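You operate a simulated robot arm through the tools that you are given. There is no shell and no other tool. Be economical: measure what you need, move in short steps, check, and stop when the job is done.

Carry out the task below with a simulated two-armed robot. There is one attempt and no reset: what you move stays moved.

Task
Unbolt the vanity case, brush the lint off the black jumper, put the brush back and shut the lid.
Fine: hold the case while you slide the bolt. What is to be rubbed or washed off counts as gone when no trace of it is left.

Only the result counts: the job must be done as asked and must still hold three seconds after the hand-in. Knocking over, shifting, dropping, spilling or breaking anything else fails it. Lids that push on must go on centred and level and be pressed home; caps that screw on are set level and turned clockwise until they are tight.

Robot
Two 6-joint arms with two-finger parallel grippers on one trunk, on a base that drives. Base frame: it is fixed to the floor where the robot stands at the start and does not move with it; the origin is under the middle of the robot, x ahead of it, y to its left, z up. Units: mm, degrees, N and s.
The left shoulder is at the start at [60, 187, 1097], the right one opposite. With the tool pointing down near the work surface each hand reaches from about 240 to 620 mm from the robot's upright axis, wherever it stands, measured 20 degrees to its own side. Places, roughly: inside of the vanity case [600, 100, 800]; teal case bolt [400, 0, 900]; teal case lid [500, 100, 900]. Payload 1.57 kg a hand.
The tool frame of a hand sits at the grasp point between the pads (the TCP): z along the fingers, y along the line on which they close. The tips reach 30 mm beyond it. Largest opening 110 mm; finger width 24, thickness 12; the body of the gripper, 48 by 112 mm, starts 78 mm behind the TCP.
Orientation is that of the tool frame in the base frame, as [roll, pitch, yaw] about the fixed x, y, z axes, in that order (R = Rz(yaw) Ry(pitch) Rx(roll)). With the fingers straight down and closing along the base's y, the tool's x points along the base's -x, its y along +y and its z along -z.

Tools
- The arms move only by the tool nudge_tool. It takes "left_deltas", "right_deltas" or both (then of equal length, played together; a hand with none holds still); each is a list of rows, each a list of 7 numbers: the finger opening in mm, from 0 to 110, then the shift along the base's x, y, z in units of 30 mm (1.0 is 30 mm), then the turn, a rotation vector about the base's x, y, z in units of 6 degrees (1.0 is 6 degrees). In form: [[fingers, dx, dy, dz, rx, ry, rz], ...]. A call has 1 to 8 rows; each row shifts and turns the commanded pose from where the row before left it. A call with a number of a shift or a turn outside -1 to 1 is refused whole. Each row takes 0.2 s and may step no farther than 50 mm and 8.6 degrees from the row before; otherwise, or with a gripper value out of range, the whole call is refused. Where a pose cannot be reached the arm comes as near as it can. A force on the tool above 40 N (or 10 N above the force at the start of the call, whichever is more), or a blocked arm, ends the call early, and 0.2 s more pass. Each finger travels about 153 mm/s and halts on what it meets, pressing with about 43 N; the grip force reading is that of the motor and also rises with nothing between the fingers. The clock runs only during rows and for 0.2 s after the last one: add rows that do not move to give the fingers time. The reply holds the time, the measured pose of the TCP, the force on the tool along the base axes, the opening and the grip force, in the units named above and with some noise, with the torque about the TCP (base axes, N m) and any sound that the robot's microphone picked up.
- Cameras (640 x 400 px; columns grow to the right, rows downward): "scene" is now at [13.9, 22.2, 1636.7]; the picture's right is [0.28, -0.96, 0.00], its down [-0.73, -0.22, -0.65] and it looks along [0.62, 0.18, -0.76] (base axes); focal length 294 px, centre (320, 200). "left" rides on the left gripper at [70, -16, -141] in its tool frame; the picture's right is [0.23, 0.97, 0.00], its down [-0.86, 0.20, -0.48] and it looks along [-0.47, 0.11, 0.88] (tool axes); focal length 222 px, centre (320, 200). "right" rides on the right gripper at [70, 16, -141] in its tool frame; the picture's right is [-0.23, 0.97, 0.00], its down [-0.86, -0.20, -0.48] and it looks along [-0.47, -0.11, 0.88] (tool axes); focal length 222 px, centre (320, 200). There is no depth. A picture from a camera that has moved, and an enlarged one, comes with that camera's place and axes in the base frame and with its lens.
- get_image(camera): a new picture of that camera. No time passes.
- raise_lower(by): slides the trunk up (or, below 0, down) by that many mm; the arms and the scene camera ride with it, the base frame stays. It gives what a move gives, with no picture.
- drive_base(legs): drives the robot by 1 to 6 legs, each [ahead, left, turn to the left] in mm, mm and degrees, along the robot's own axes; the way and the turn of a leg run together, so that a leg with both is an arc; at most 1500 mm and 180 degrees a leg. The arms and the cameras ride along, it lands a little off, and it stops where it bumps. It gives what a move gives.
- pan_tilt(pan, tilt): turns the head with the scene camera to pan (to the left, within 86 degrees either way) and tilt (down, from -29 to 69), counted from straight ahead of the robot. It gives what a move gives.
- enlarge(camera, box): a new picture of the part [left, top, right, bottom] of that camera's present view, enlarged. No time passes.
- finish_job(): hands the job in; it is judged then, once.

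Work in short steps. Places have to be worked out from the pictures, the camera data and where the tool is seen: move nearer, look again, correct. Check each grasp and each placing, and mend what went wrong. You have 120 turns and 88 pictures in all, those below and enlarged ones among them. Open the grippers and draw the arms clear of the work before you hand the job in, unless the task says otherwise; then end with one line.

The tools are called by a JSON object that holds its "method" and its "body". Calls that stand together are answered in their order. nudge_tool: Moves the arms, as the interface text tells. Its arguments: {"type":"object","properties":{"left_deltas":{"type":"array","items":{"type":"array","items":{"type":"number"}}},"right_deltas":{"type":"array","items":{"type":"array","items":{"type":"number"}}}},"required":[]} The other tools are called the same way: raise_lower (by) slides the trunk up or down; drive_base (legs) drives the base; pan_tilt (pan, tilt) turns the head that bears the scene camera; get_image (camera) takes a picture; enlarge (camera, box) takes an enlarged picture of a part of a camera's view; finish_job () hands the job in.

At the start:

```text
time_s: 0.0
left_tool_pos: [229.2, 335.6, 1292.6]
left_ee_rot: [179.9, 0.0, 180.0]
left_ft_force: [-0.3, 0.1, 0.3]
left_wrist_torque: [0.0, -0.01, 0.01]
left_gripper_width: 109.7
left_grasp_force: 0.0
right_tool_pos: [342.7, 24.6, 1235.6]
right_ee_rot: [180.0, 0.0, -180.0]
right_ft_force: [-0.7, 0.6, -0.6]
right_wrist_torque: [0.0, -0.01, -0.01]
right_gripper_width: 109.6
right_grasp_force: 0.2
trunk travel left (down, up): [-725.0, 265.0]
robot x, y, heading: [1.7, 0.3, 0.2]
head pan, tilt: [16.5, 49.7]
```

scene: 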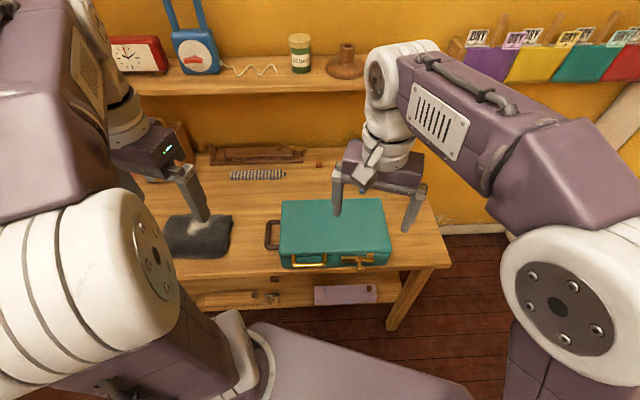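
right: 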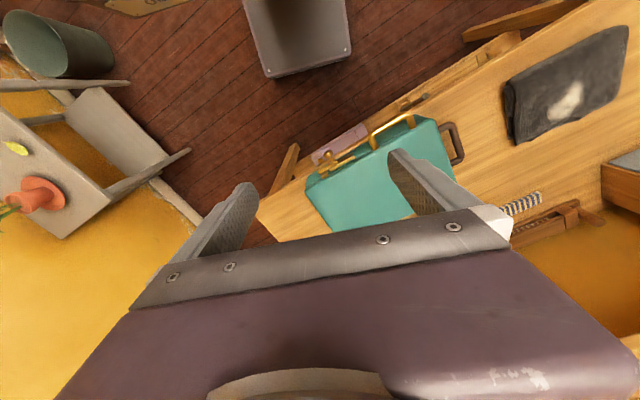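
left: 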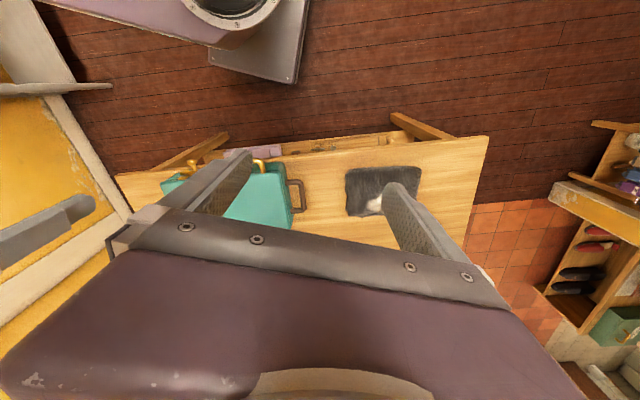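

The case stands ahead on the bench with its bolt toward me. I enlarge the case and the jumper for detail.

{"method": "enlarge", "body": {"camera": "scene", "box": [250, 180, 410, 280]}}

{"method": "enlarge", "body": {"camera": "scene", "box": [130, 130, 330, 270]}}

```text
4.00 times, centred on (330, 230) of scene
camera zoom: at [13.9, 22.2, 1636.7], right [0.28, -0.96, 0.0], down [-0.73, -0.22, -0.65], along [0.62, 0.18, -0.76], focal length 1178 px, centre (280, 80)
```

zoom: 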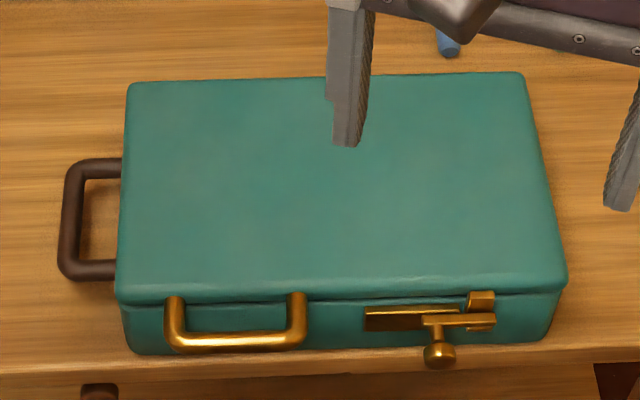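

```text
2.86 times, centred on (230, 200) of scene
camera zoom: at [13.9, 22.2, 1636.7], right [0.28, -0.96, 0.0], down [-0.73, -0.22, -0.65], along [0.62, 0.18, -0.76], focal length 841 px, centre (577, 200)
```

zoom: 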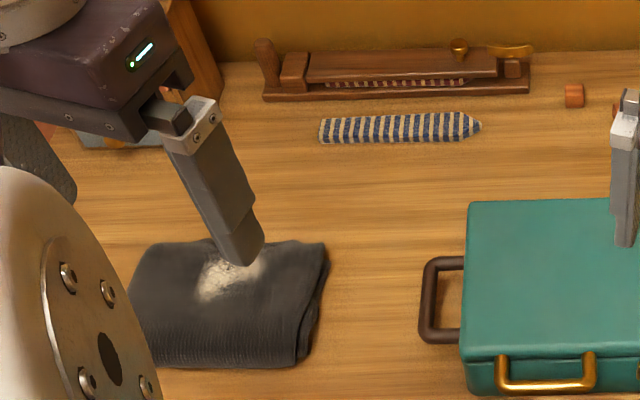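

The case and bench are turned about 18° to the left of me, with the front face about 467 mm away along its normal. I turn to face it squarely, drive a little nearer and then look.

{"method": "drive_base", "body": {"legs": [[0, 0, 18], [80, 0, 0]]}}

{"method": "pan_tilt", "body": {"pan": 0, "tilt": 55}}

{"method": "get_image", "body": {"camera": "scene"}}

```text
time_s: 2.0
left_tool_pos: [189.5, 411.9, 1293.3]
left_ee_rot: [180.0, 0.1, -162.5]
left_ft_force: [0.7, -0.2, 0.2]
left_wrist_torque: [0.02, 0.02, 0.01]
left_gripper_width: 110.1
left_grasp_force: 0.1
right_tool_pos: [392.3, 149.3, 1237.0]
right_ee_rot: [-180.0, 0.3, -162.4]
right_ft_force: [-0.1, 0.3, 0.8]
right_wrist_torque: [0.01, -0.01, 0.03]
right_gripper_width: 109.8
right_grasp_force: 0.0
trunk travel left (down, up): [-725.0, 265.0]
robot x, y, heading: [73.2, 24.1, 17.4]
head pan, tilt: [16.5, 49.7]
```

```text
time_s: 2.8
left_tool_pos: [193.3, 413.1, 1293.0]
left_ee_rot: [-180.0, -0.1, -162.5]
left_ft_force: [-1.3, -0.4, 0.0]
left_wrist_torque: [-0.04, -0.01, 0.03]
left_gripper_width: 110.0
left_grasp_force: 0.0
right_tool_pos: [395.4, 151.6, 1235.4]
right_ee_rot: [180.0, -0.1, -162.5]
right_ft_force: [0.4, 0.0, 0.1]
right_wrist_torque: [0.0, -0.03, 0.0]
right_gripper_width: 110.0
right_grasp_force: 0.0
trunk travel left (down, up): [-725.0, 265.0]
robot x, y, heading: [75.3, 23.0, 17.5]
head pan, tilt: [0.0, 55.0]
```

```text
82 pictures are left
camera scene: at [88.1, 28.3, 1629.9], right [0.3, -0.95, 0.0], down [-0.78, -0.25, -0.57], along [0.55, 0.17, -0.82], focal length 294 px, centre (320, 200)
```

scene: 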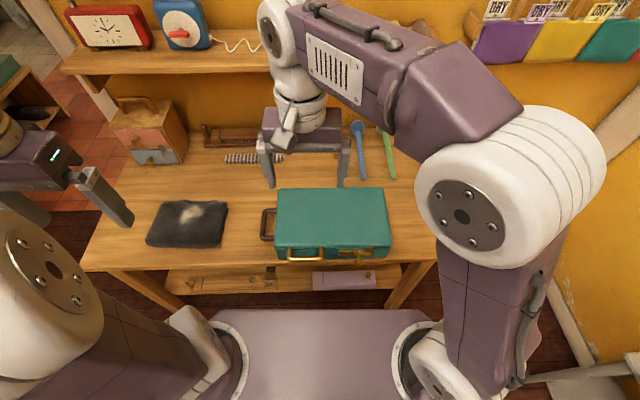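

Now I face the bench squarely. I enlarge the case from this view for triangulation.

{"method": "enlarge", "body": {"camera": "scene", "box": [250, 180, 410, 280]}}

{"method": "enlarge", "body": {"camera": "scene", "box": [130, 170, 290, 270]}}

```text
4.00 times, centred on (330, 230) of scene
camera zoom: at [88.1, 28.3, 1629.9], right [0.3, -0.95, 0.0], down [-0.78, -0.25, -0.57], along [0.55, 0.17, -0.82], focal length 1178 px, centre (280, 80)
```

zoom: 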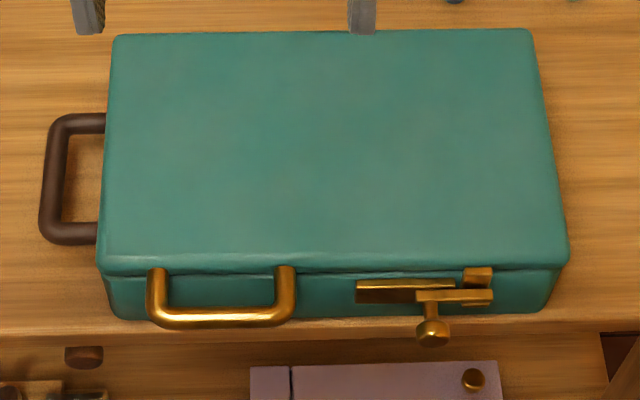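

```text
4.00 times, centred on (210, 220) of scene
camera zoom: at [88.1, 28.3, 1629.9], right [0.3, -0.95, 0.0], down [-0.78, -0.25, -0.57], along [0.55, 0.17, -0.82], focal length 1178 px, centre (760, 120)
```

zoom: 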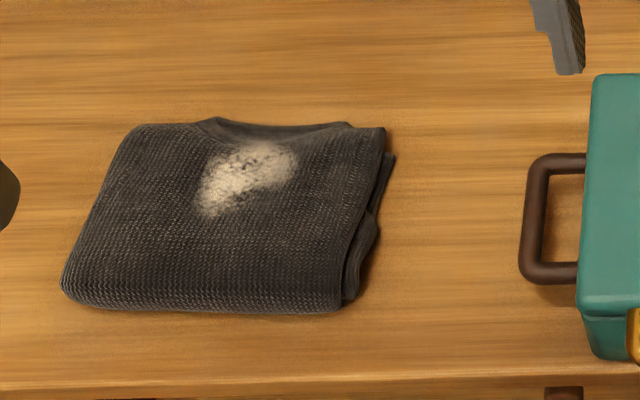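

The case front lies about 387 mm ahead of the robot, and the lid top is at z≈868. The brown body handle is at (F484, L181) in the robot frame and the bolt knob at (F347, L-110, z≈841). I bring both hands above those points.

{"method": "nudge_tool", "body": {"left_deltas": [[110, 0.8, -0.2, -0.95, 0, 0, 0], [110, 0.8, -0.2, -0.95, 0, 0, 0], [110, 0.8, -0.2, -0.95, 0, 0, 0], [110, 0.8, -0.2, -0.95, 0, 0, 0], [110, 0.8, -0.2, -0.95, 0, 0, 0], [110, 0.8, -0.2, -0.95, 0, 0, 0], [110, 0.8, -0.2, -0.95, 0, 0, 0], [60, 0.8, -0.2, -0.95, 0, 0, 0]], "right_deltas": [[110, 0.18, -0.54, -1, 0, 0, 0], [110, 0.18, -0.54, -1, 0, 0, 0], [110, 0.18, -0.54, -1, 0, 0, 0], [110, 0.18, -0.54, -1, 0, 0, 0], [110, 0.18, -0.54, -1, 0, 0, 0], [110, 0.18, -0.54, -1, 0, 0, 0], [110, 0.18, -0.54, -1, 0, 0, 0], [60, 0.18, -0.54, -1, 0, 0, 0]]}}

{"method": "nudge_tool", "body": {"left_deltas": [[50, 0.8, -0.2, -0.95, 0, 0, 0], [50, 0.8, -0.2, -0.95, 0, 0, 0], [50, 0.8, -0.2, -0.95, 0, 0, 0], [50, 0.8, -0.2, -0.95, 0, 0, 0], [50, 0, 0, 0, 0, 0, 0]], "right_deltas": [[60, 0, 0, -0.6, 0, 0, 0], [60, 0, 0, -0.6, 0, 0, 0], [60, 0, 0, 0, 0, 0, 0], [60, 0, 0, 0, 0, 0, 0], [60, 0, 0, 0, 0, 0, 0]]}}

{"method": "get_image", "body": {"camera": "left"}}

{"method": "get_image", "body": {"camera": "right"}}

{"method": "get_image", "body": {"camera": "scene"}}

```text
time_s: 4.6
left_tool_pos: [387.1, 365.8, 1063.7]
left_ee_rot: [-180.0, -0.1, -162.4]
left_ft_force: [-0.3, 0.0, 0.0]
left_wrist_torque: [-0.02, 0.04, 0.01]
left_gripper_width: 59.8
left_grasp_force: 0.0
right_tool_pos: [442.0, 21.6, 995.0]
right_ee_rot: [179.8, -0.1, -162.6]
right_ft_force: [0.5, -0.7, 0.1]
right_wrist_torque: [-0.04, 0.03, 0.0]
right_gripper_width: 59.9
right_grasp_force: 0.1
trunk travel left (down, up): [-725.0, 265.0]
robot x, y, heading: [75.4, 26.6, 17.6]
head pan, tilt: [0.0, 55.0]
```

```text
time_s: 5.8
left_tool_pos: [480.9, 342.1, 949.9]
left_ee_rot: [179.9, -0.1, -162.5]
left_ft_force: [0.2, 0.0, -0.6]
left_wrist_torque: [0.0, 0.03, 0.0]
left_gripper_width: 50.1
left_grasp_force: 0.1
right_tool_pos: [439.5, 21.9, 958.4]
right_ee_rot: [180.0, 0.1, -162.4]
right_ft_force: [-0.4, 0.3, -0.3]
right_wrist_torque: [-0.01, -0.01, -0.01]
right_gripper_width: 60.0
right_grasp_force: 0.1
trunk travel left (down, up): [-725.0, 265.0]
robot x, y, heading: [75.9, 22.7, 17.2]
head pan, tilt: [0.0, 55.0]
```

```text
79 pictures are left
camera left: at [418.7, 305.0, 1091.7], right [-0.51, 0.86, 0.0], down [0.76, 0.45, 0.48], along [0.41, 0.24, -0.88], focal length 222 px, centre (320, 200)
```

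left: 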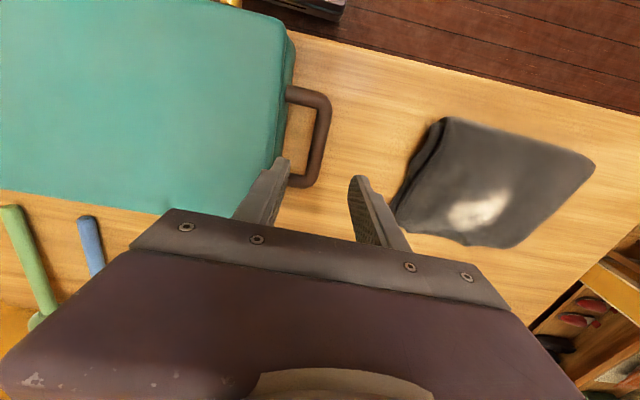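

```text
78 pictures are left
camera right: at [368.2, 15.5, 1099.0], right [-0.08, 1.0, 0.0], down [0.88, 0.07, 0.48], along [0.48, 0.04, -0.88], focal length 222 px, centre (320, 200)
```

right: 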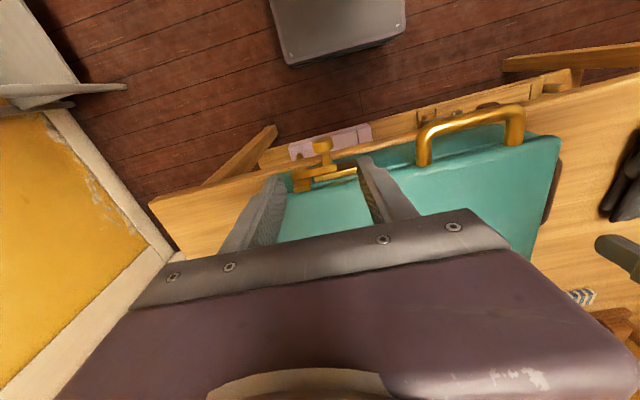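

```text
77 pictures are left
camera scene: at [85.2, 27.4, 1629.9], right [0.3, -0.95, 0.0], down [-0.78, -0.25, -0.57], along [0.55, 0.17, -0.82], focal length 294 px, centre (320, 200)
```

scene: 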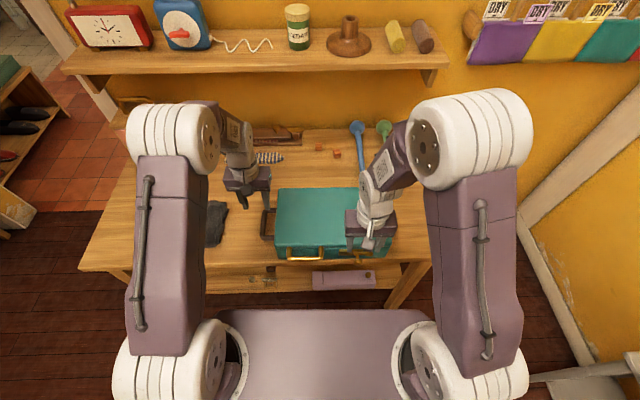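

Triangulating from the hand cameras agrees with the scene view: both hands are centred over the handle bar and the knob. I lower both hands partway and check.

{"method": "nudge_tool", "body": {"left_deltas": [[50, 0, 0, -0.7, 0, 0, 0], [50, 0, 0, -0.7, 0, 0, 0], [50, 0, 0, -0.7, 0, 0, 0], [50, 0, 0, -0.7, 0, 0, 0], [50, 0, 0, 0, 0, 0, 0]], "right_deltas": [[46, -0.14, -0.05, -0.6, 0, 0, 0], [46, 0, 0, -0.6, 0, 0, 0], [46, 0, 0, -0.6, 0, 0, 0], [46, 0, 0, -0.6, 0, 0, 0], [46, 0, 0, 0, 0, 0, 0]]}}

{"method": "get_image", "body": {"camera": "left"}}

{"method": "get_image", "body": {"camera": "right"}}

{"method": "enlarge", "body": {"camera": "scene", "box": [220, 170, 420, 295]}}

```text
time_s: 7.0
left_tool_pos: [482.4, 341.3, 867.1]
left_ee_rot: [-180.0, -0.1, -162.5]
left_ft_force: [-0.4, 0.2, -0.1]
left_wrist_torque: [0.01, -0.02, -0.02]
left_gripper_width: 50.0
left_grasp_force: 0.1
right_tool_pos: [433.4, 19.0, 888.2]
right_ee_rot: [-180.0, 0.0, -162.6]
right_ft_force: [0.5, 0.2, 0.3]
right_wrist_torque: [0.02, -0.04, 0.0]
right_gripper_width: 46.2
right_grasp_force: 0.0
trunk travel left (down, up): [-725.0, 265.0]
robot x, y, heading: [74.6, 19.2, 17.4]
head pan, tilt: [0.0, 55.0]
```

```text
76 pictures are left
camera left: at [419.8, 304.6, 1008.9], right [-0.51, 0.86, 0.0], down [0.76, 0.45, 0.48], along [0.41, 0.24, -0.88], focal length 222 px, centre (320, 200)
```

left: 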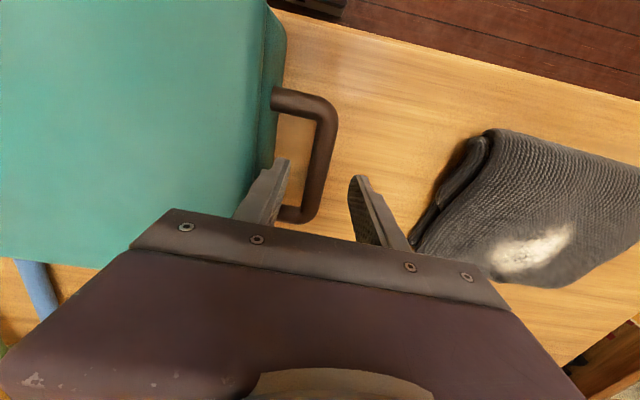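

```text
75 pictures are left
camera right: at [362.5, 13.3, 1028.4], right [-0.08, 1.0, 0.0], down [0.88, 0.07, 0.48], along [0.48, 0.04, -0.88], focal length 222 px, centre (320, 200)
```

right: 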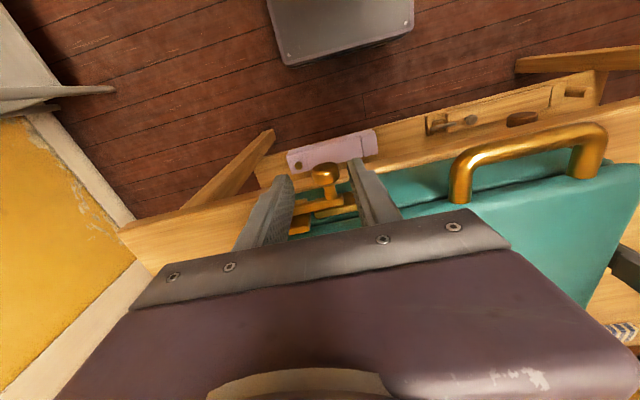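

```text
3.20 times, centred on (320, 232) of scene
camera zoom: at [85.2, 27.1, 1629.9], right [0.3, -0.95, 0.0], down [-0.78, -0.25, -0.57], along [0.55, 0.17, -0.82], focal length 942 px, centre (320, 96)
```

zoom: 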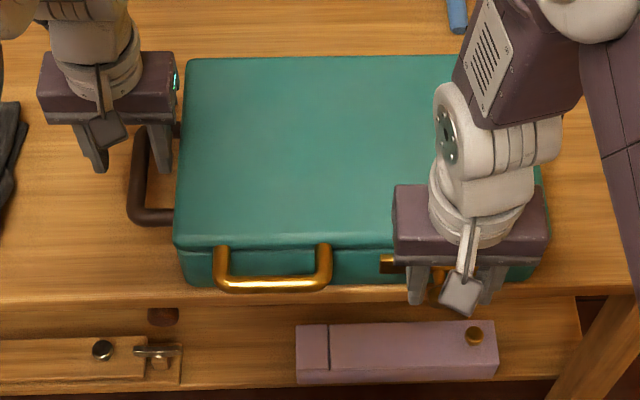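

Both hands are centred: the handle bar projects midway between the left fingers, and the knob sits about 4 mm left of the right hand's centre. I lower both the rest of the way and close the left fingers on the handle.

{"method": "nudge_tool", "body": {"left_deltas": [[50, 0, 0, -0.5, 0, 0, 0], [50, 0, 0, -0.5, 0, 0, 0], [50, 0, 0, -0.5, 0, 0, 0], [50, 0, 0, 0, 0, 0, 0], [10, 0, 0, 0, 0, 0, 0], [10, 0, 0, 0, 0, 0, 0]], "right_deltas": [[46, -0.03, 0.11, -0.5, 0, 0, 0], [46, 0, 0, -0.5, 0, 0, 0], [46, 0, 0, -0.5, 0, 0, 0], [46, 0, 0, 0, 0, 0, 0], [46, 0, 0, 0, 0, 0, 0], [46, 0, 0, 0, 0, 0, 0]]}}

{"method": "get_image", "body": {"camera": "left"}}

{"method": "get_image", "body": {"camera": "right"}}

```text
time_s: 8.4
left_tool_pos: [481.1, 340.6, 822.9]
left_ee_rot: [-180.0, 0.0, -162.5]
left_ft_force: [0.1, -1.2, -0.3]
left_wrist_torque: [0.13, -0.43, 0.37]
left_gripper_width: 17.8
left_grasp_force: 33.0
right_tool_pos: [432.2, 22.7, 843.1]
right_ee_rot: [180.0, 0.0, -162.5]
right_ft_force: [-0.1, 0.2, 0.4]
right_wrist_torque: [0.0, -0.01, 0.01]
right_gripper_width: 46.1
right_grasp_force: 0.0
trunk travel left (down, up): [-725.0, 265.0]
robot x, y, heading: [76.0, 23.1, 17.7]
head pan, tilt: [0.0, 55.0]
```

```text
73 pictures are left
camera left: at [419.8, 304.0, 964.2], right [-0.51, 0.86, 0.0], down [0.76, 0.45, 0.48], along [0.41, 0.24, -0.88], focal length 222 px, centre (320, 200)
```

left: 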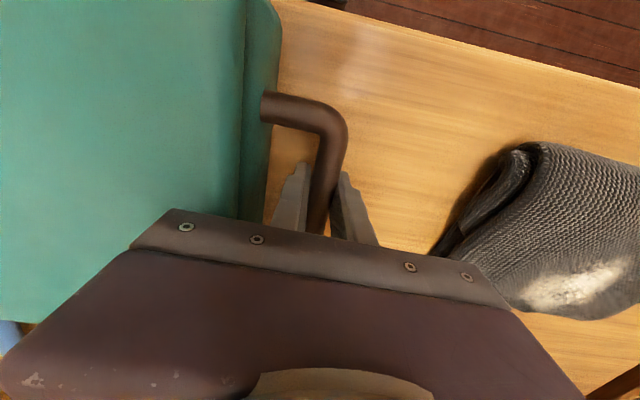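

```text
72 pictures are left
camera right: at [360.9, 16.0, 982.2], right [-0.08, 1.0, 0.0], down [0.88, 0.07, 0.48], along [0.48, 0.04, -0.88], focal length 222 px, centre (320, 200)
```

right: 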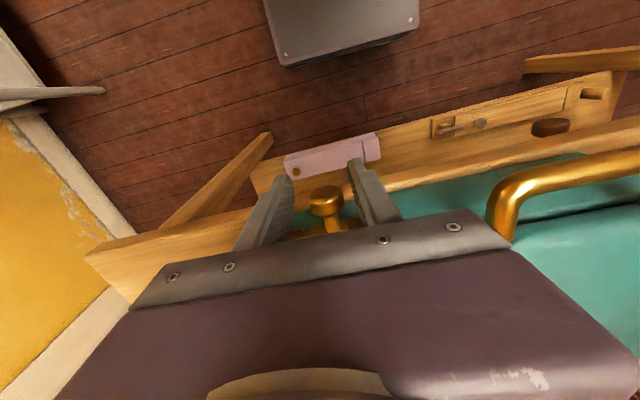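

The left hand holds the handle (17.8 mm, 33 N). The knob lies between the right fingers near the TCP, so I close on it.

{"method": "nudge_tool", "body": {"right_deltas": [[30, -0.04, 0.13, 0, 0, 0, 0], [10, 0, 0, 0, 0, 0, 0], [10, 0, 0, 0, 0, 0, 0]]}}

```text
time_s: 9.2
left_tool_pos: [481.0, 339.7, 823.3]
left_ee_rot: [-180.0, 0.0, -162.5]
left_ft_force: [1.5, -0.4, -0.2]
left_wrist_torque: [0.11, -0.28, 0.42]
left_gripper_width: 17.7
left_grasp_force: 32.3
right_tool_pos: [430.9, 25.9, 841.0]
right_ee_rot: [-180.0, 0.0, -162.6]
right_ft_force: [-1.1, 0.4, 1.5]
right_wrist_torque: [0.04, -0.08, -0.01]
right_gripper_width: 22.4
right_grasp_force: 35.1
trunk travel left (down, up): [-725.0, 265.0]
robot x, y, heading: [72.2, 23.2, 17.6]
head pan, tilt: [0.0, 55.0]
```

The knob is gripped (22.4 mm). I slide it to the left, along the case's front, in small steps.

{"method": "nudge_tool", "body": {"right_deltas": [[10, -0.1, 0.318, 0, 0, 0, 0], [10, -0.1, 0.318, 0, 0, 0, 0], [10, -0.1, 0.318, 0, 0, 0, 0]]}}

{"method": "enlarge", "body": {"camera": "scene", "box": [220, 170, 420, 295]}}

{"method": "enlarge", "body": {"camera": "right", "box": [240, 140, 440, 260]}}

```text
time_s: 10.0
left_tool_pos: [480.1, 340.2, 823.9]
left_ee_rot: [-179.9, 0.1, -162.7]
left_ft_force: [3.0, 9.1, -3.7]
left_wrist_torque: [0.14, -0.61, 0.32]
left_gripper_width: 17.8
left_grasp_force: 31.7
right_tool_pos: [420.8, 54.2, 842.1]
right_ee_rot: [180.0, 0.1, -162.6]
right_ft_force: [-1.5, -12.7, 22.2]
right_wrist_torque: [0.3, -0.59, -0.1]
right_gripper_width: 22.3
right_grasp_force: 35.1
trunk travel left (down, up): [-725.0, 265.0]
robot x, y, heading: [73.0, 24.7, 17.6]
head pan, tilt: [0.0, 55.0]
```

```text
3.20 times, centred on (320, 232) of scene
camera zoom: at [85.5, 27.4, 1630.0], right [0.3, -0.95, 0.0], down [-0.78, -0.25, -0.57], along [0.55, 0.17, -0.82], focal length 942 px, centre (320, 96)
```

zoom: 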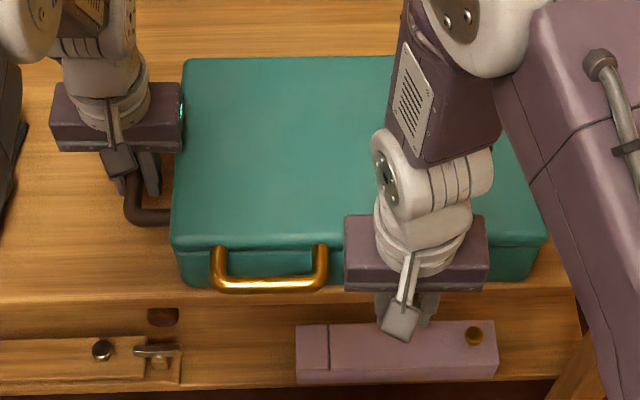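

```text
3.20 times, centred on (340, 200) of right
camera zoom: at [350.4, 48.3, 982.2], right [-0.07, 1.0, 0.0], down [0.88, 0.07, 0.48], along [0.48, 0.04, -0.88], focal length 711 px, centre (256, 200)
```

zoom: 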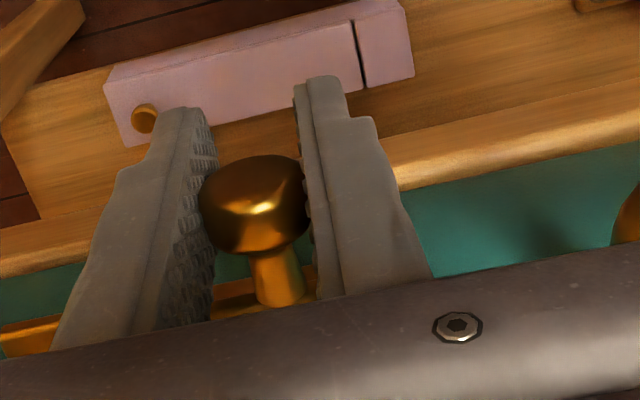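

The knob has moved about 30 mm with 12 N resistance. I raise slightly to relieve the vertical load and slide a bit further to see whether it has reached its stop.

{"method": "nudge_tool", "body": {"right_deltas": [[10, 0, 0, 0.05, 0, 0, 0], [10, -0.1, 0.318, 0, 0, 0, 0], [10, -0.05, 0.16, 0, 0, 0, 0]]}}

```text
time_s: 10.7
left_tool_pos: [483.3, 345.9, 824.7]
left_ee_rot: [179.8, 0.4, -162.8]
left_ft_force: [-1.3, 13.5, 0.2]
left_wrist_torque: [0.06, -0.25, -0.91]
left_gripper_width: 18.2
left_grasp_force: 32.7
right_tool_pos: [413.4, 60.2, 841.7]
right_ee_rot: [-179.5, -0.9, -162.7]
right_ft_force: [0.5, -13.0, -0.5]
right_wrist_torque: [0.08, 0.01, -0.05]
right_gripper_width: 22.3
right_grasp_force: 35.2
trunk travel left (down, up): [-725.0, 265.0]
robot x, y, heading: [77.3, 23.7, 17.7]
head pan, tilt: [0.0, 55.0]
stopped in row 3 (left hand): the force on the tool passed its limit (the readings are from after the stop); the commanded pose is now the measured one
```

The bolt has hit its stop, as the load passed through the case to the left hand. I open the right fingers and withdraw the hand toward me and up to inspect.

{"method": "nudge_tool", "body": {"right_deltas": [[40, 0, 0, 0, 0, 0, 0], [40, 0, 0, 0, 0, 0, 0], [40, -0.1, -0.03, 0.6, 0, 0, 0], [40, -0.1, -0.03, 0.9, 0, 0, 0], [40, -0.1, -0.03, 0.9, 0, 0, 0], [40, -0.3, -0.7, 0.9, 0, 0, 0], [40, -0.3, -0.9, 0, 0, 0, 0], [40, -0.3, -0.9, 0, 0, 0, 0]]}}

{"method": "enlarge", "body": {"camera": "scene", "box": [220, 170, 420, 295]}}

```text
time_s: 12.5
left_tool_pos: [483.7, 343.6, 824.1]
left_ee_rot: [179.8, 0.4, -162.6]
left_ft_force: [-1.0, -0.5, -0.4]
left_wrist_torque: [-0.06, 0.49, -0.46]
left_gripper_width: 17.5
left_grasp_force: 32.0
right_tool_pos: [381.3, -18.4, 942.7]
right_ee_rot: [-179.7, -0.8, -162.7]
right_ft_force: [0.2, -0.5, -0.7]
right_wrist_torque: [-0.02, -0.02, -0.01]
right_gripper_width: 40.1
right_grasp_force: 0.1
trunk travel left (down, up): [-725.0, 265.0]
robot x, y, heading: [73.8, 25.3, 17.3]
head pan, tilt: [0.0, 55.0]
```

```text
3.20 times, centred on (320, 232) of scene
camera zoom: at [86.5, 27.2, 1629.8], right [0.3, -0.95, 0.0], down [-0.78, -0.25, -0.57], along [0.55, 0.17, -0.82], focal length 942 px, centre (320, 96)
```

zoom: 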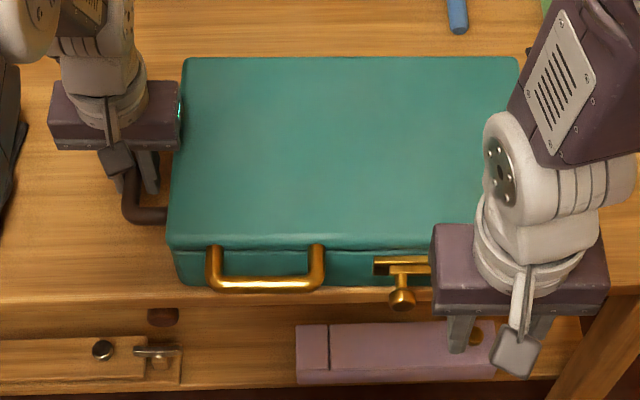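

The bolt is clear of its keeper and the case has barely moved. I release the body handle, raise both hands, and then drive 70 mm closer so that the lid's whole arc is within the left arm's reach.

{"method": "nudge_tool", "body": {"left_deltas": [[50, 0, 0, 0, 0, 0, 0], [50, 0, 0, 0, 0, 0, 0], [50, 0, 0, 1, 0, 0, 0], [50, 0, 0, 1, 0, 0, 0], [50, 0, 0, 1, 0, 0, 0], [50, 0, 0, 1, 0, 0, 0], [50, 0, 0, 0.5, 0, 0, 0], [50, 0, 0, 0, 0, 0, 0]], "right_deltas": [[40, 0, 0, 1, 0, 0, 0], [40, 0, 0, 1, 0, 0, 0], [40, 0, 0, 1, 0, 0, 0], [40, 0.3, -1, 0, 0, 0, 0], [40, 0.3, -1, 0, 0, 0, 0], [40, 0.3, -1, 0, 0, 0, 0], [40, 0.3, -1, 0, 0, 0, 0], [40, 0, 0, 0, 0, 0, 0]]}}

{"method": "drive_base", "body": {"legs": [[70, 0, 0]]}}

{"method": "enlarge", "body": {"camera": "scene", "box": [220, 190, 420, 315]}}

```text
time_s: 14.3
left_tool_pos: [481.9, 346.7, 959.0]
left_ee_rot: [179.9, 0.3, -162.7]
left_ft_force: [-0.1, -0.5, 0.9]
left_wrist_torque: [0.01, 0.02, 0.0]
left_gripper_width: 50.1
left_grasp_force: 0.1
right_tool_pos: [416.9, -137.8, 1034.9]
right_ee_rot: [-179.6, -0.7, -162.6]
right_ft_force: [-0.8, 0.8, 0.0]
right_wrist_torque: [0.05, -0.03, 0.02]
right_gripper_width: 40.2
right_grasp_force: 0.0
trunk travel left (down, up): [-725.0, 265.0]
robot x, y, heading: [76.2, 20.9, 17.4]
head pan, tilt: [0.0, 55.0]
```

```text
time_s: 15.3
left_tool_pos: [547.1, 364.2, 959.9]
left_ee_rot: [179.9, 0.5, -162.6]
left_ft_force: [-0.3, 0.4, 0.7]
left_wrist_torque: [0.0, 0.02, -0.02]
left_gripper_width: 50.1
left_grasp_force: 0.1
right_tool_pos: [481.2, -119.1, 1034.7]
right_ee_rot: [-179.7, -0.7, -162.7]
right_ft_force: [-0.8, -0.4, -0.2]
right_wrist_torque: [-0.01, 0.0, 0.01]
right_gripper_width: 40.0
right_grasp_force: 0.0
trunk travel left (down, up): [-725.0, 265.0]
robot x, y, heading: [142.4, 43.6, 17.5]
head pan, tilt: [0.0, 55.0]
```

```text
3.20 times, centred on (320, 252) of scene
camera zoom: at [148.9, 47.0, 1629.9], right [0.3, -0.95, 0.0], down [-0.78, -0.24, -0.57], along [0.55, 0.17, -0.82], focal length 942 px, centre (320, 32)
```

zoom: 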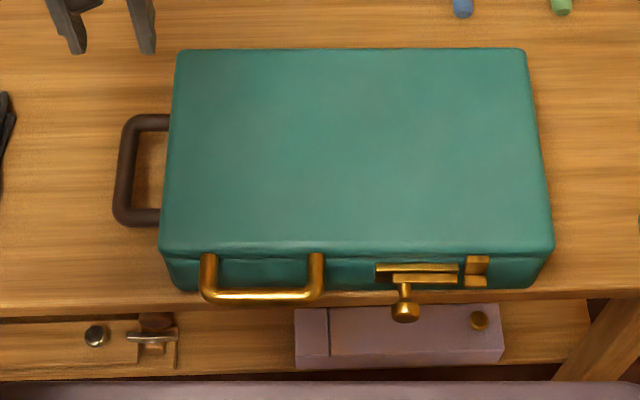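

The bolt bar now ends short of the keeper, so the lid is free. The lid's gold bail bar is around (394, 180, 850). I turn the left hand 90° so it closes across the bar and bring it above.

{"method": "nudge_tool", "body": {"left_deltas": [[50, -0.34, -0.38, 0, 0, 0, -1], [50, -0.34, -0.38, 0, 0, 0, -1], [50, -0.34, -0.38, 0, 0, 0, -1], [50, -0.34, -0.38, 0, 0, 0, -1], [50, -0.34, -0.38, 0, 0, 0, -1], [50, -0.34, -0.38, 0, 0, 0, -1], [50, -0.34, -0.38, 0, 0, 0, -1], [50, -0.34, -0.38, 0, 0, 0, -1]]}}

{"method": "nudge_tool", "body": {"left_deltas": [[40, -0.34, -0.38, 0, 0, 0, -1], [40, -0.34, -0.38, 0, 0, 0, -1], [30, -0.34, -0.38, 0, 0, 0, -1], [30, -0.34, -0.38, 0, 0, 0, -1], [30, -0.34, -0.38, 0, 0, 0, -1], [30, -0.34, -0.38, 0, 0, 0, -1], [30, -0.34, -0.38, 0, 0, 0, -1], [30, 0, 0, 0, 0, 0, 0]]}}

{"method": "get_image", "body": {"camera": "left"}}

{"method": "enlarge", "body": {"camera": "scene", "box": [220, 190, 420, 315]}}

```text
time_s: 17.1
left_tool_pos: [467.2, 274.2, 957.1]
left_ee_rot: [179.9, 0.4, 149.2]
left_ft_force: [-0.3, 0.2, 0.5]
left_wrist_torque: [0.01, 0.01, -0.01]
left_gripper_width: 50.0
left_grasp_force: 0.1
right_tool_pos: [481.4, -117.1, 1035.2]
right_ee_rot: [-179.7, -0.7, -162.8]
right_ft_force: [-0.2, 0.6, -0.3]
right_wrist_torque: [-0.01, -0.01, 0.0]
right_gripper_width: 39.9
right_grasp_force: 0.1
trunk travel left (down, up): [-725.0, 265.0]
robot x, y, heading: [141.3, 44.7, 17.1]
head pan, tilt: [0.0, 55.0]
```

```text
time_s: 18.9
left_tool_pos: [396.1, 193.3, 960.0]
left_ee_rot: [179.9, 0.3, 107.3]
left_ft_force: [-0.8, 0.2, 0.4]
left_wrist_torque: [-0.03, 0.03, 0.02]
left_gripper_width: 30.0
left_grasp_force: 0.0
right_tool_pos: [481.8, -117.3, 1034.7]
right_ee_rot: [-179.6, -0.8, -162.7]
right_ft_force: [-0.1, 0.0, 1.3]
right_wrist_torque: [-0.02, 0.03, 0.0]
right_gripper_width: 39.9
right_grasp_force: 0.0
trunk travel left (down, up): [-725.0, 265.0]
robot x, y, heading: [139.9, 46.0, 17.4]
head pan, tilt: [0.0, 55.0]
```

```text
67 pictures are left
camera left: at [359.7, 255.8, 1099.7], right [0.86, 0.5, 0.0], down [0.44, -0.76, 0.48], along [0.25, -0.42, -0.87], focal length 222 px, centre (320, 200)
```

left: 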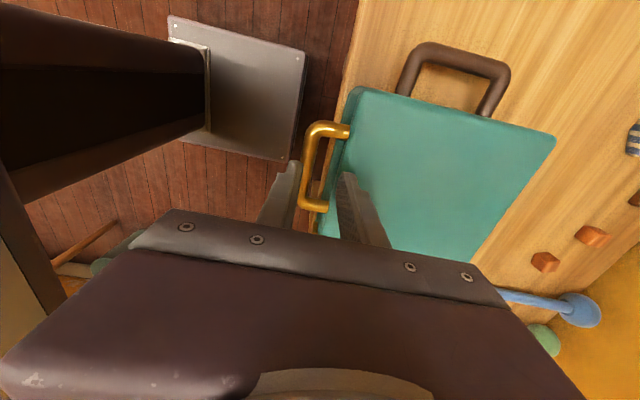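

```text
3.20 times, centred on (320, 252) of scene
camera zoom: at [151.9, 48.3, 1629.9], right [0.3, -0.95, 0.0], down [-0.78, -0.25, -0.57], along [0.55, 0.17, -0.82], focal length 942 px, centre (320, 32)
```

zoom: 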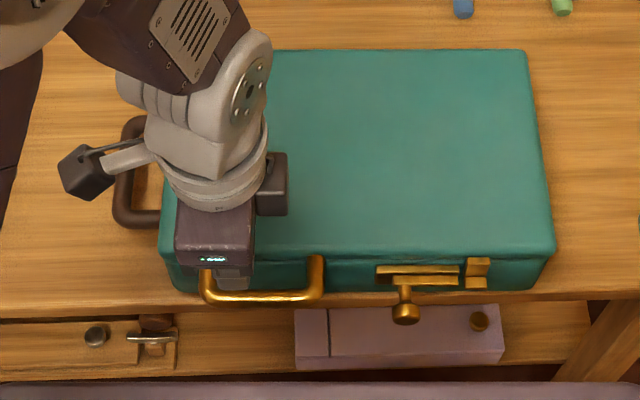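

In the left picture the bail bar is about 12 mm nearer to the robot than the finger centre. I shift back and go lower, then recheck.

{"method": "nudge_tool", "body": {"left_deltas": [[34, -0.32, -0.1, -0.5, 0, 0, 0], [34, 0, 0, -0.6, 0, 0, 0], [34, 0, 0, -0.2, 0, 0, 0], [34, 0, 0, 0, 0, 0, 0]]}}

{"method": "enlarge", "body": {"camera": "left", "box": [220, 90, 420, 215]}}

```text
time_s: 19.9
left_tool_pos: [386.8, 192.8, 919.3]
left_ee_rot: [179.8, 0.4, 107.3]
left_ft_force: [0.8, -0.2, -0.3]
left_wrist_torque: [0.02, -0.01, 0.0]
left_gripper_width: 34.2
left_grasp_force: 0.0
right_tool_pos: [481.7, -118.3, 1035.4]
right_ee_rot: [-179.6, -0.7, -162.7]
right_ft_force: [1.2, 0.8, 0.1]
right_wrist_torque: [-0.03, 0.03, 0.0]
right_gripper_width: 40.3
right_grasp_force: 0.0
trunk travel left (down, up): [-725.0, 265.0]
robot x, y, heading: [136.4, 45.2, 17.3]
head pan, tilt: [0.0, 55.0]
```

```text
3.20 times, centred on (320, 152) of left
camera zoom: at [349.7, 254.5, 1059.5], right [0.86, 0.51, 0.0], down [0.44, -0.75, 0.48], along [0.25, -0.42, -0.87], focal length 711 px, centre (320, 352)
```

zoom: 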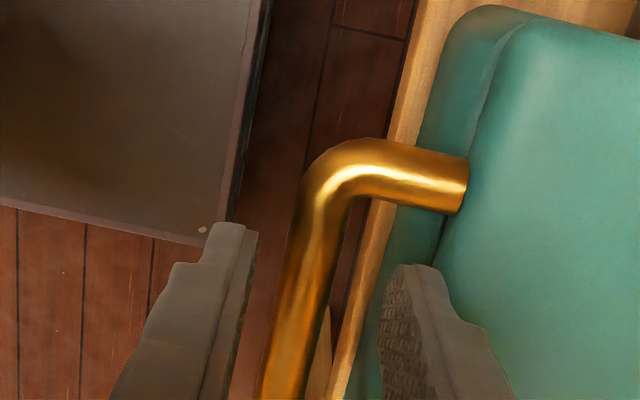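

The bar is now centred between the fingers. I go down so that the tips sit just below the bar, and close.

{"method": "nudge_tool", "body": {"left_deltas": [[34, 0, 0, -0.6, 0, 0, 0], [34, 0, 0, -0.6, 0, 0, 0], [34, 0, 0, -0.4, 0, 0, 0], [34, 0, 0, 0, 0, 0, 0], [6, 0, 0, 0, 0, 0, 0], [6, 0, 0, 0, 0, 0, 0]]}}

{"method": "enlarge", "body": {"camera": "left", "box": [220, 90, 420, 215]}}

```text
time_s: 21.3
left_tool_pos: [386.7, 191.7, 879.3]
left_ee_rot: [179.9, 0.4, 107.4]
left_ft_force: [0.1, 0.7, 0.5]
left_wrist_torque: [0.17, 0.07, 0.7]
left_gripper_width: 15.5
left_grasp_force: 30.9
left hand out of reach, approached as far as the arm can: row 2
right_tool_pos: [482.3, -117.8, 1034.3]
right_ee_rot: [-179.8, -0.8, -162.7]
right_ft_force: [0.4, 1.1, -0.6]
right_wrist_torque: [-0.03, 0.03, -0.01]
right_gripper_width: 39.8
right_grasp_force: 0.1
trunk travel left (down, up): [-725.0, 265.0]
robot x, y, heading: [140.4, 42.4, 17.6]
head pan, tilt: [0.0, 55.0]
```

```text
3.20 times, centred on (320, 152) of left
camera zoom: at [349.3, 253.7, 1020.1], right [0.86, 0.51, 0.0], down [0.44, -0.75, 0.48], along [0.25, -0.42, -0.87], focal length 711 px, centre (320, 352)
```

zoom: 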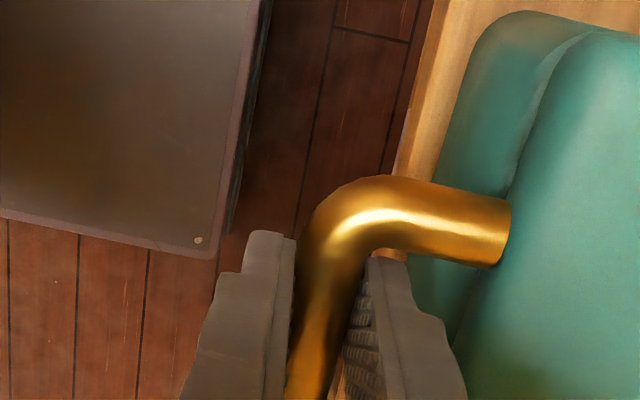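

The bail is gripped (15.5 mm). I raise it along the lid's arc (radius about 238 mm about the back hinge), first 24°.

{"method": "nudge_tool", "body": {"left_deltas": [[6, 0.041, 0.013, 0.83, 0, 0, 0], [6, 0.124, 0.039, 0.82, 0, 0, 0], [6, 0.204, 0.064, 0.8, 0, 0, 0], [6, 0.286, 0.09, 0.777, 0, 0, 0]]}}

{"method": "get_image", "body": {"camera": "scene"}}

```text
time_s: 22.3
left_tool_pos: [407.7, 200.1, 970.1]
left_ee_rot: [179.8, 0.4, 107.1]
left_ft_force: [-0.2, -2.2, 0.5]
left_wrist_torque: [-0.73, -0.16, 0.03]
left_gripper_width: 15.6
left_grasp_force: 31.5
left hand out of reach, approached as far as the arm can: row 1
right_tool_pos: [482.8, -117.3, 1035.3]
right_ee_rot: [-179.7, -0.6, -162.6]
right_ft_force: [-0.4, 0.3, 0.6]
right_wrist_torque: [0.01, -0.01, 0.02]
right_gripper_width: 39.9
right_grasp_force: 0.1
trunk travel left (down, up): [-725.0, 265.0]
robot x, y, heading: [138.5, 44.1, 17.2]
head pan, tilt: [0.0, 55.0]
```

```text
63 pictures are left
camera scene: at [151.3, 47.6, 1629.9], right [0.3, -0.95, 0.0], down [-0.78, -0.24, -0.57], along [0.55, 0.17, -0.82], focal length 294 px, centre (320, 200)
```

scene: 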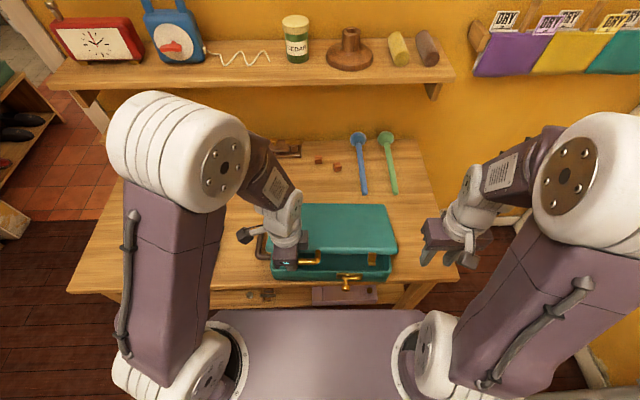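

The lid is lifting smoothly. I continue along the arc to about 72°.

{"method": "nudge_tool", "body": {"left_deltas": [[6, 0.36, 0.113, 0.74, 0, 0, 0], [6, 0.43, 0.135, 0.697, 0, 0, 0], [6, 0.5, 0.157, 0.647, 0, 0, 0], [6, 0.56, 0.176, 0.587, 0, 0, 0]]}}

{"method": "nudge_tool", "body": {"left_deltas": [[6, 0.617, 0.194, 0.52, 0, 0, 0], [6, 0.665, 0.209, 0.453, 0, 0, 0], [6, 0.706, 0.222, 0.377, 0, 0, 0], [6, 0.74, 0.233, 0.3, 0, 0, 0]]}}

{"method": "get_image", "body": {"camera": "scene"}}

```text
time_s: 23.3
left_tool_pos: [465.1, 217.0, 1050.6]
left_ee_rot: [179.8, 0.4, 107.3]
left_ft_force: [-0.5, -3.3, 0.5]
left_wrist_torque: [0.0, 0.18, -0.23]
left_gripper_width: 15.6
left_grasp_force: 31.2
right_tool_pos: [481.7, -118.6, 1034.9]
right_ee_rot: [-179.7, -0.7, -162.8]
right_ft_force: [0.5, 0.5, -0.2]
right_wrist_torque: [-0.03, 0.0, 0.0]
right_gripper_width: 39.9
right_grasp_force: 0.0
trunk travel left (down, up): [-725.0, 265.0]
robot x, y, heading: [141.6, 44.2, 17.3]
head pan, tilt: [0.0, 55.0]
```

```text
time_s: 24.3
left_tool_pos: [545.9, 243.9, 1099.6]
left_ee_rot: [179.8, 0.4, 107.3]
left_ft_force: [-0.8, -4.1, 4.1]
left_wrist_torque: [-0.11, 0.1, -0.25]
left_gripper_width: 15.3
left_grasp_force: 30.8
right_tool_pos: [482.0, -119.3, 1034.6]
right_ee_rot: [-179.7, -0.7, -162.7]
right_ft_force: [-0.5, -0.3, 0.2]
right_wrist_torque: [0.0, -0.01, 0.02]
right_gripper_width: 40.1
right_grasp_force: 0.2
trunk travel left (down, up): [-725.0, 265.0]
robot x, y, heading: [139.3, 42.6, 17.1]
head pan, tilt: [0.0, 55.0]
```

```text
62 pictures are left
camera scene: at [151.2, 46.6, 1630.0], right [0.3, -0.95, 0.0], down [-0.78, -0.24, -0.57], along [0.55, 0.17, -0.82], focal length 294 px, centre (320, 200)
```

scene: 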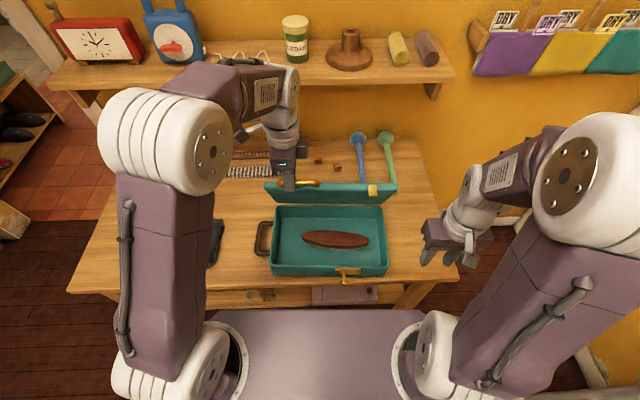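

The brush lies in the case and the lid is at about 72°. I carry on past vertical until it stops or resists.

{"method": "nudge_tool", "body": {"left_deltas": [[6, 0.763, 0.24, 0.213, 0, 0, 0], [6, 0.782, 0.246, 0.13, 0, 0, 0], [6, 0.79, 0.249, 0.043, 0, 0, 0], [6, 0.79, 0.249, -0.043, 0, 0, 0], [6, 0.782, 0.246, -0.13, 0, 0, 0]]}}

{"method": "get_image", "body": {"camera": "scene"}}

```text
time_s: 25.5
left_tool_pos: [659.8, 278.0, 1105.6]
left_ee_rot: [179.5, 0.5, 107.3]
left_ft_force: [2.8, 2.1, 24.8]
left_wrist_torque: [0.0, -0.01, -0.49]
left_gripper_width: 15.9
left_grasp_force: 31.2
right_tool_pos: [482.1, -119.0, 1036.3]
right_ee_rot: [-179.8, -0.7, -162.7]
right_ft_force: [-0.2, 0.2, 0.8]
right_wrist_torque: [0.03, 0.0, 0.0]
right_gripper_width: 39.8
right_grasp_force: 0.0
trunk travel left (down, up): [-725.0, 265.0]
robot x, y, heading: [142.6, 45.8, 17.3]
head pan, tilt: [0.0, 55.0]
```

```text
61 pictures are left
camera scene: at [150.6, 47.0, 1629.9], right [0.3, -0.95, 0.0], down [-0.78, -0.24, -0.57], along [0.55, 0.17, -0.82], focal length 294 px, centre (320, 200)
```

scene: 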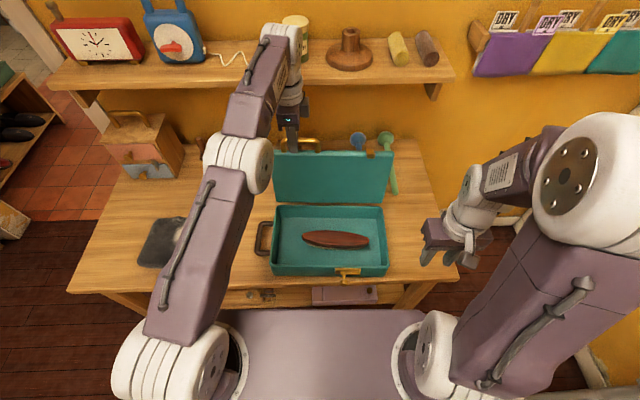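

The lid is past vertical (about 100°), with a slight downward load on the hand. I open the fingers just a little, so they still straddle the bail, to see whether the lid stays.

{"method": "nudge_tool", "body": {"left_deltas": [[24, 0, 0, 0, 0, 0, 0], [36, 0, 0, 0, 0, 0, 0], [36, 0, 0, 0, 0, 0, 0]]}}

{"method": "enlarge", "body": {"camera": "scene", "box": [220, 100, 420, 225]}}

```text
time_s: 26.3
left_tool_pos: [661.2, 279.9, 1103.5]
left_ee_rot: [179.8, 0.4, 107.4]
left_ft_force: [0.1, 0.1, -0.2]
left_wrist_torque: [-0.01, 0.01, 0.0]
left_gripper_width: 35.7
left_grasp_force: 0.1
right_tool_pos: [481.9, -117.4, 1035.5]
right_ee_rot: [-179.7, -0.8, -162.7]
right_ft_force: [-0.9, -0.5, -0.3]
right_wrist_torque: [0.02, 0.02, -0.03]
right_gripper_width: 40.0
right_grasp_force: 0.1
trunk travel left (down, up): [-725.0, 265.0]
robot x, y, heading: [139.0, 43.9, 17.3]
head pan, tilt: [0.0, 55.0]
```

```text
3.20 times, centred on (320, 162) of scene
camera zoom: at [152.0, 48.2, 1629.8], right [0.3, -0.95, 0.0], down [-0.78, -0.25, -0.57], along [0.55, 0.17, -0.82], focal length 942 px, centre (320, 320)
```

zoom: 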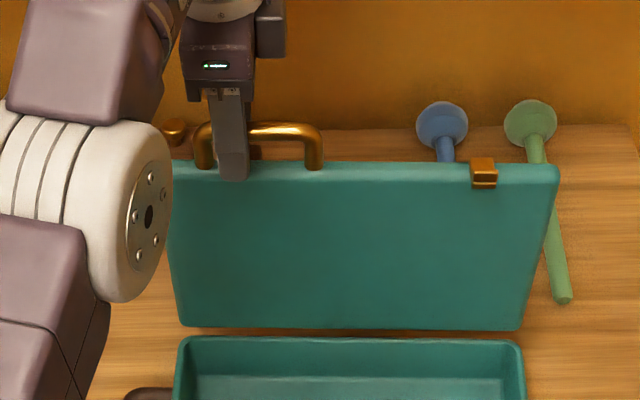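

The lid stays up. I raise the left hand straight out of the bail and then pull it back toward the robot, watching the lid.

{"method": "nudge_tool", "body": {"left_deltas": [[44, 0, 0, 0.6, 0, 0, 0], [44, 0, 0, 0.8, 0, 0, 0], [44, 0, 0, 0.6, 0, 0, 0], [44, -0.6, -0.2, 0.4, 0, 0, 0], [44, -0.9, -0.28, 0, 0, 0, 0], [44, -0.9, -0.28, 0, 0, 0, 0]]}}

{"method": "get_image", "body": {"camera": "scene"}}

```text
time_s: 27.7
left_tool_pos: [569.7, 256.7, 1170.6]
left_ee_rot: [179.7, 0.4, 107.2]
left_ft_force: [-0.4, 1.0, -0.3]
left_wrist_torque: [0.0, -0.01, -0.01]
left_gripper_width: 44.0
left_grasp_force: 0.1
left hand out of reach, approached as far as the arm can: row 1, 2, 3
right_tool_pos: [480.7, -118.5, 1036.4]
right_ee_rot: [-179.7, -0.7, -162.8]
right_ft_force: [-1.2, -0.3, -0.6]
right_wrist_torque: [0.03, -0.02, 0.01]
right_gripper_width: 39.7
right_grasp_force: 0.1
trunk travel left (down, up): [-725.0, 265.0]
robot x, y, heading: [142.1, 45.4, 17.3]
head pan, tilt: [0.0, 55.0]
```

```text
59 pictures are left
camera scene: at [150.0, 47.7, 1629.8], right [0.3, -0.95, 0.0], down [-0.78, -0.24, -0.57], along [0.55, 0.17, -0.82], focal length 294 px, centre (320, 200)
```

scene: 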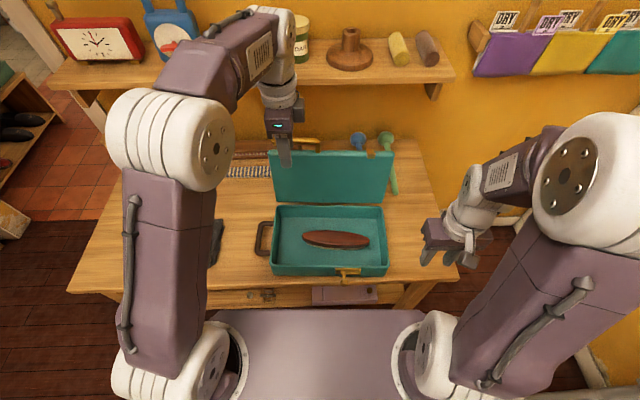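

The lid stands open by itself. I take a closer look at the brush.

{"method": "enlarge", "body": {"camera": "scene", "box": [260, 195, 400, 285]}}

{"method": "get_image", "body": {"camera": "left"}}

```text
4.44 times, centred on (330, 240) of scene
camera zoom: at [150.0, 47.7, 1629.8], right [0.3, -0.95, 0.0], down [-0.78, -0.24, -0.57], along [0.55, 0.17, -0.82], focal length 1309 px, centre (276, 22)
```

zoom: 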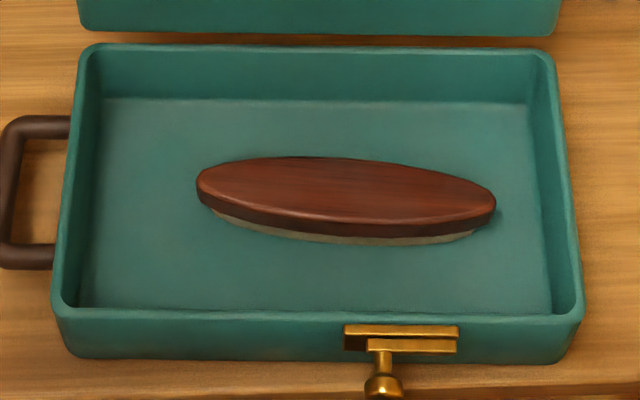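

```text
57 pictures are left
camera left: at [531.3, 317.9, 1311.5], right [0.86, 0.51, 0.0], down [0.44, -0.75, 0.49], along [0.25, -0.42, -0.87], focal length 222 px, centre (320, 200)
```

left: 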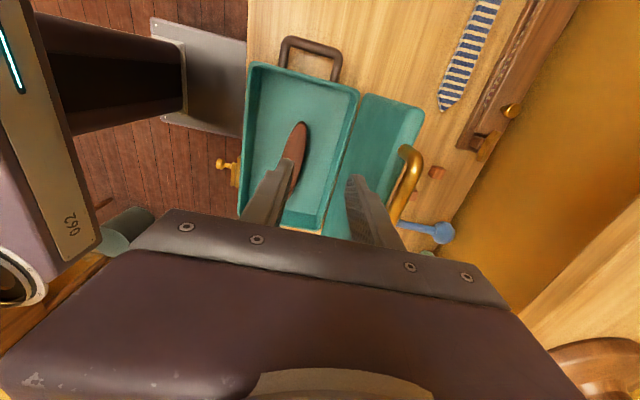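

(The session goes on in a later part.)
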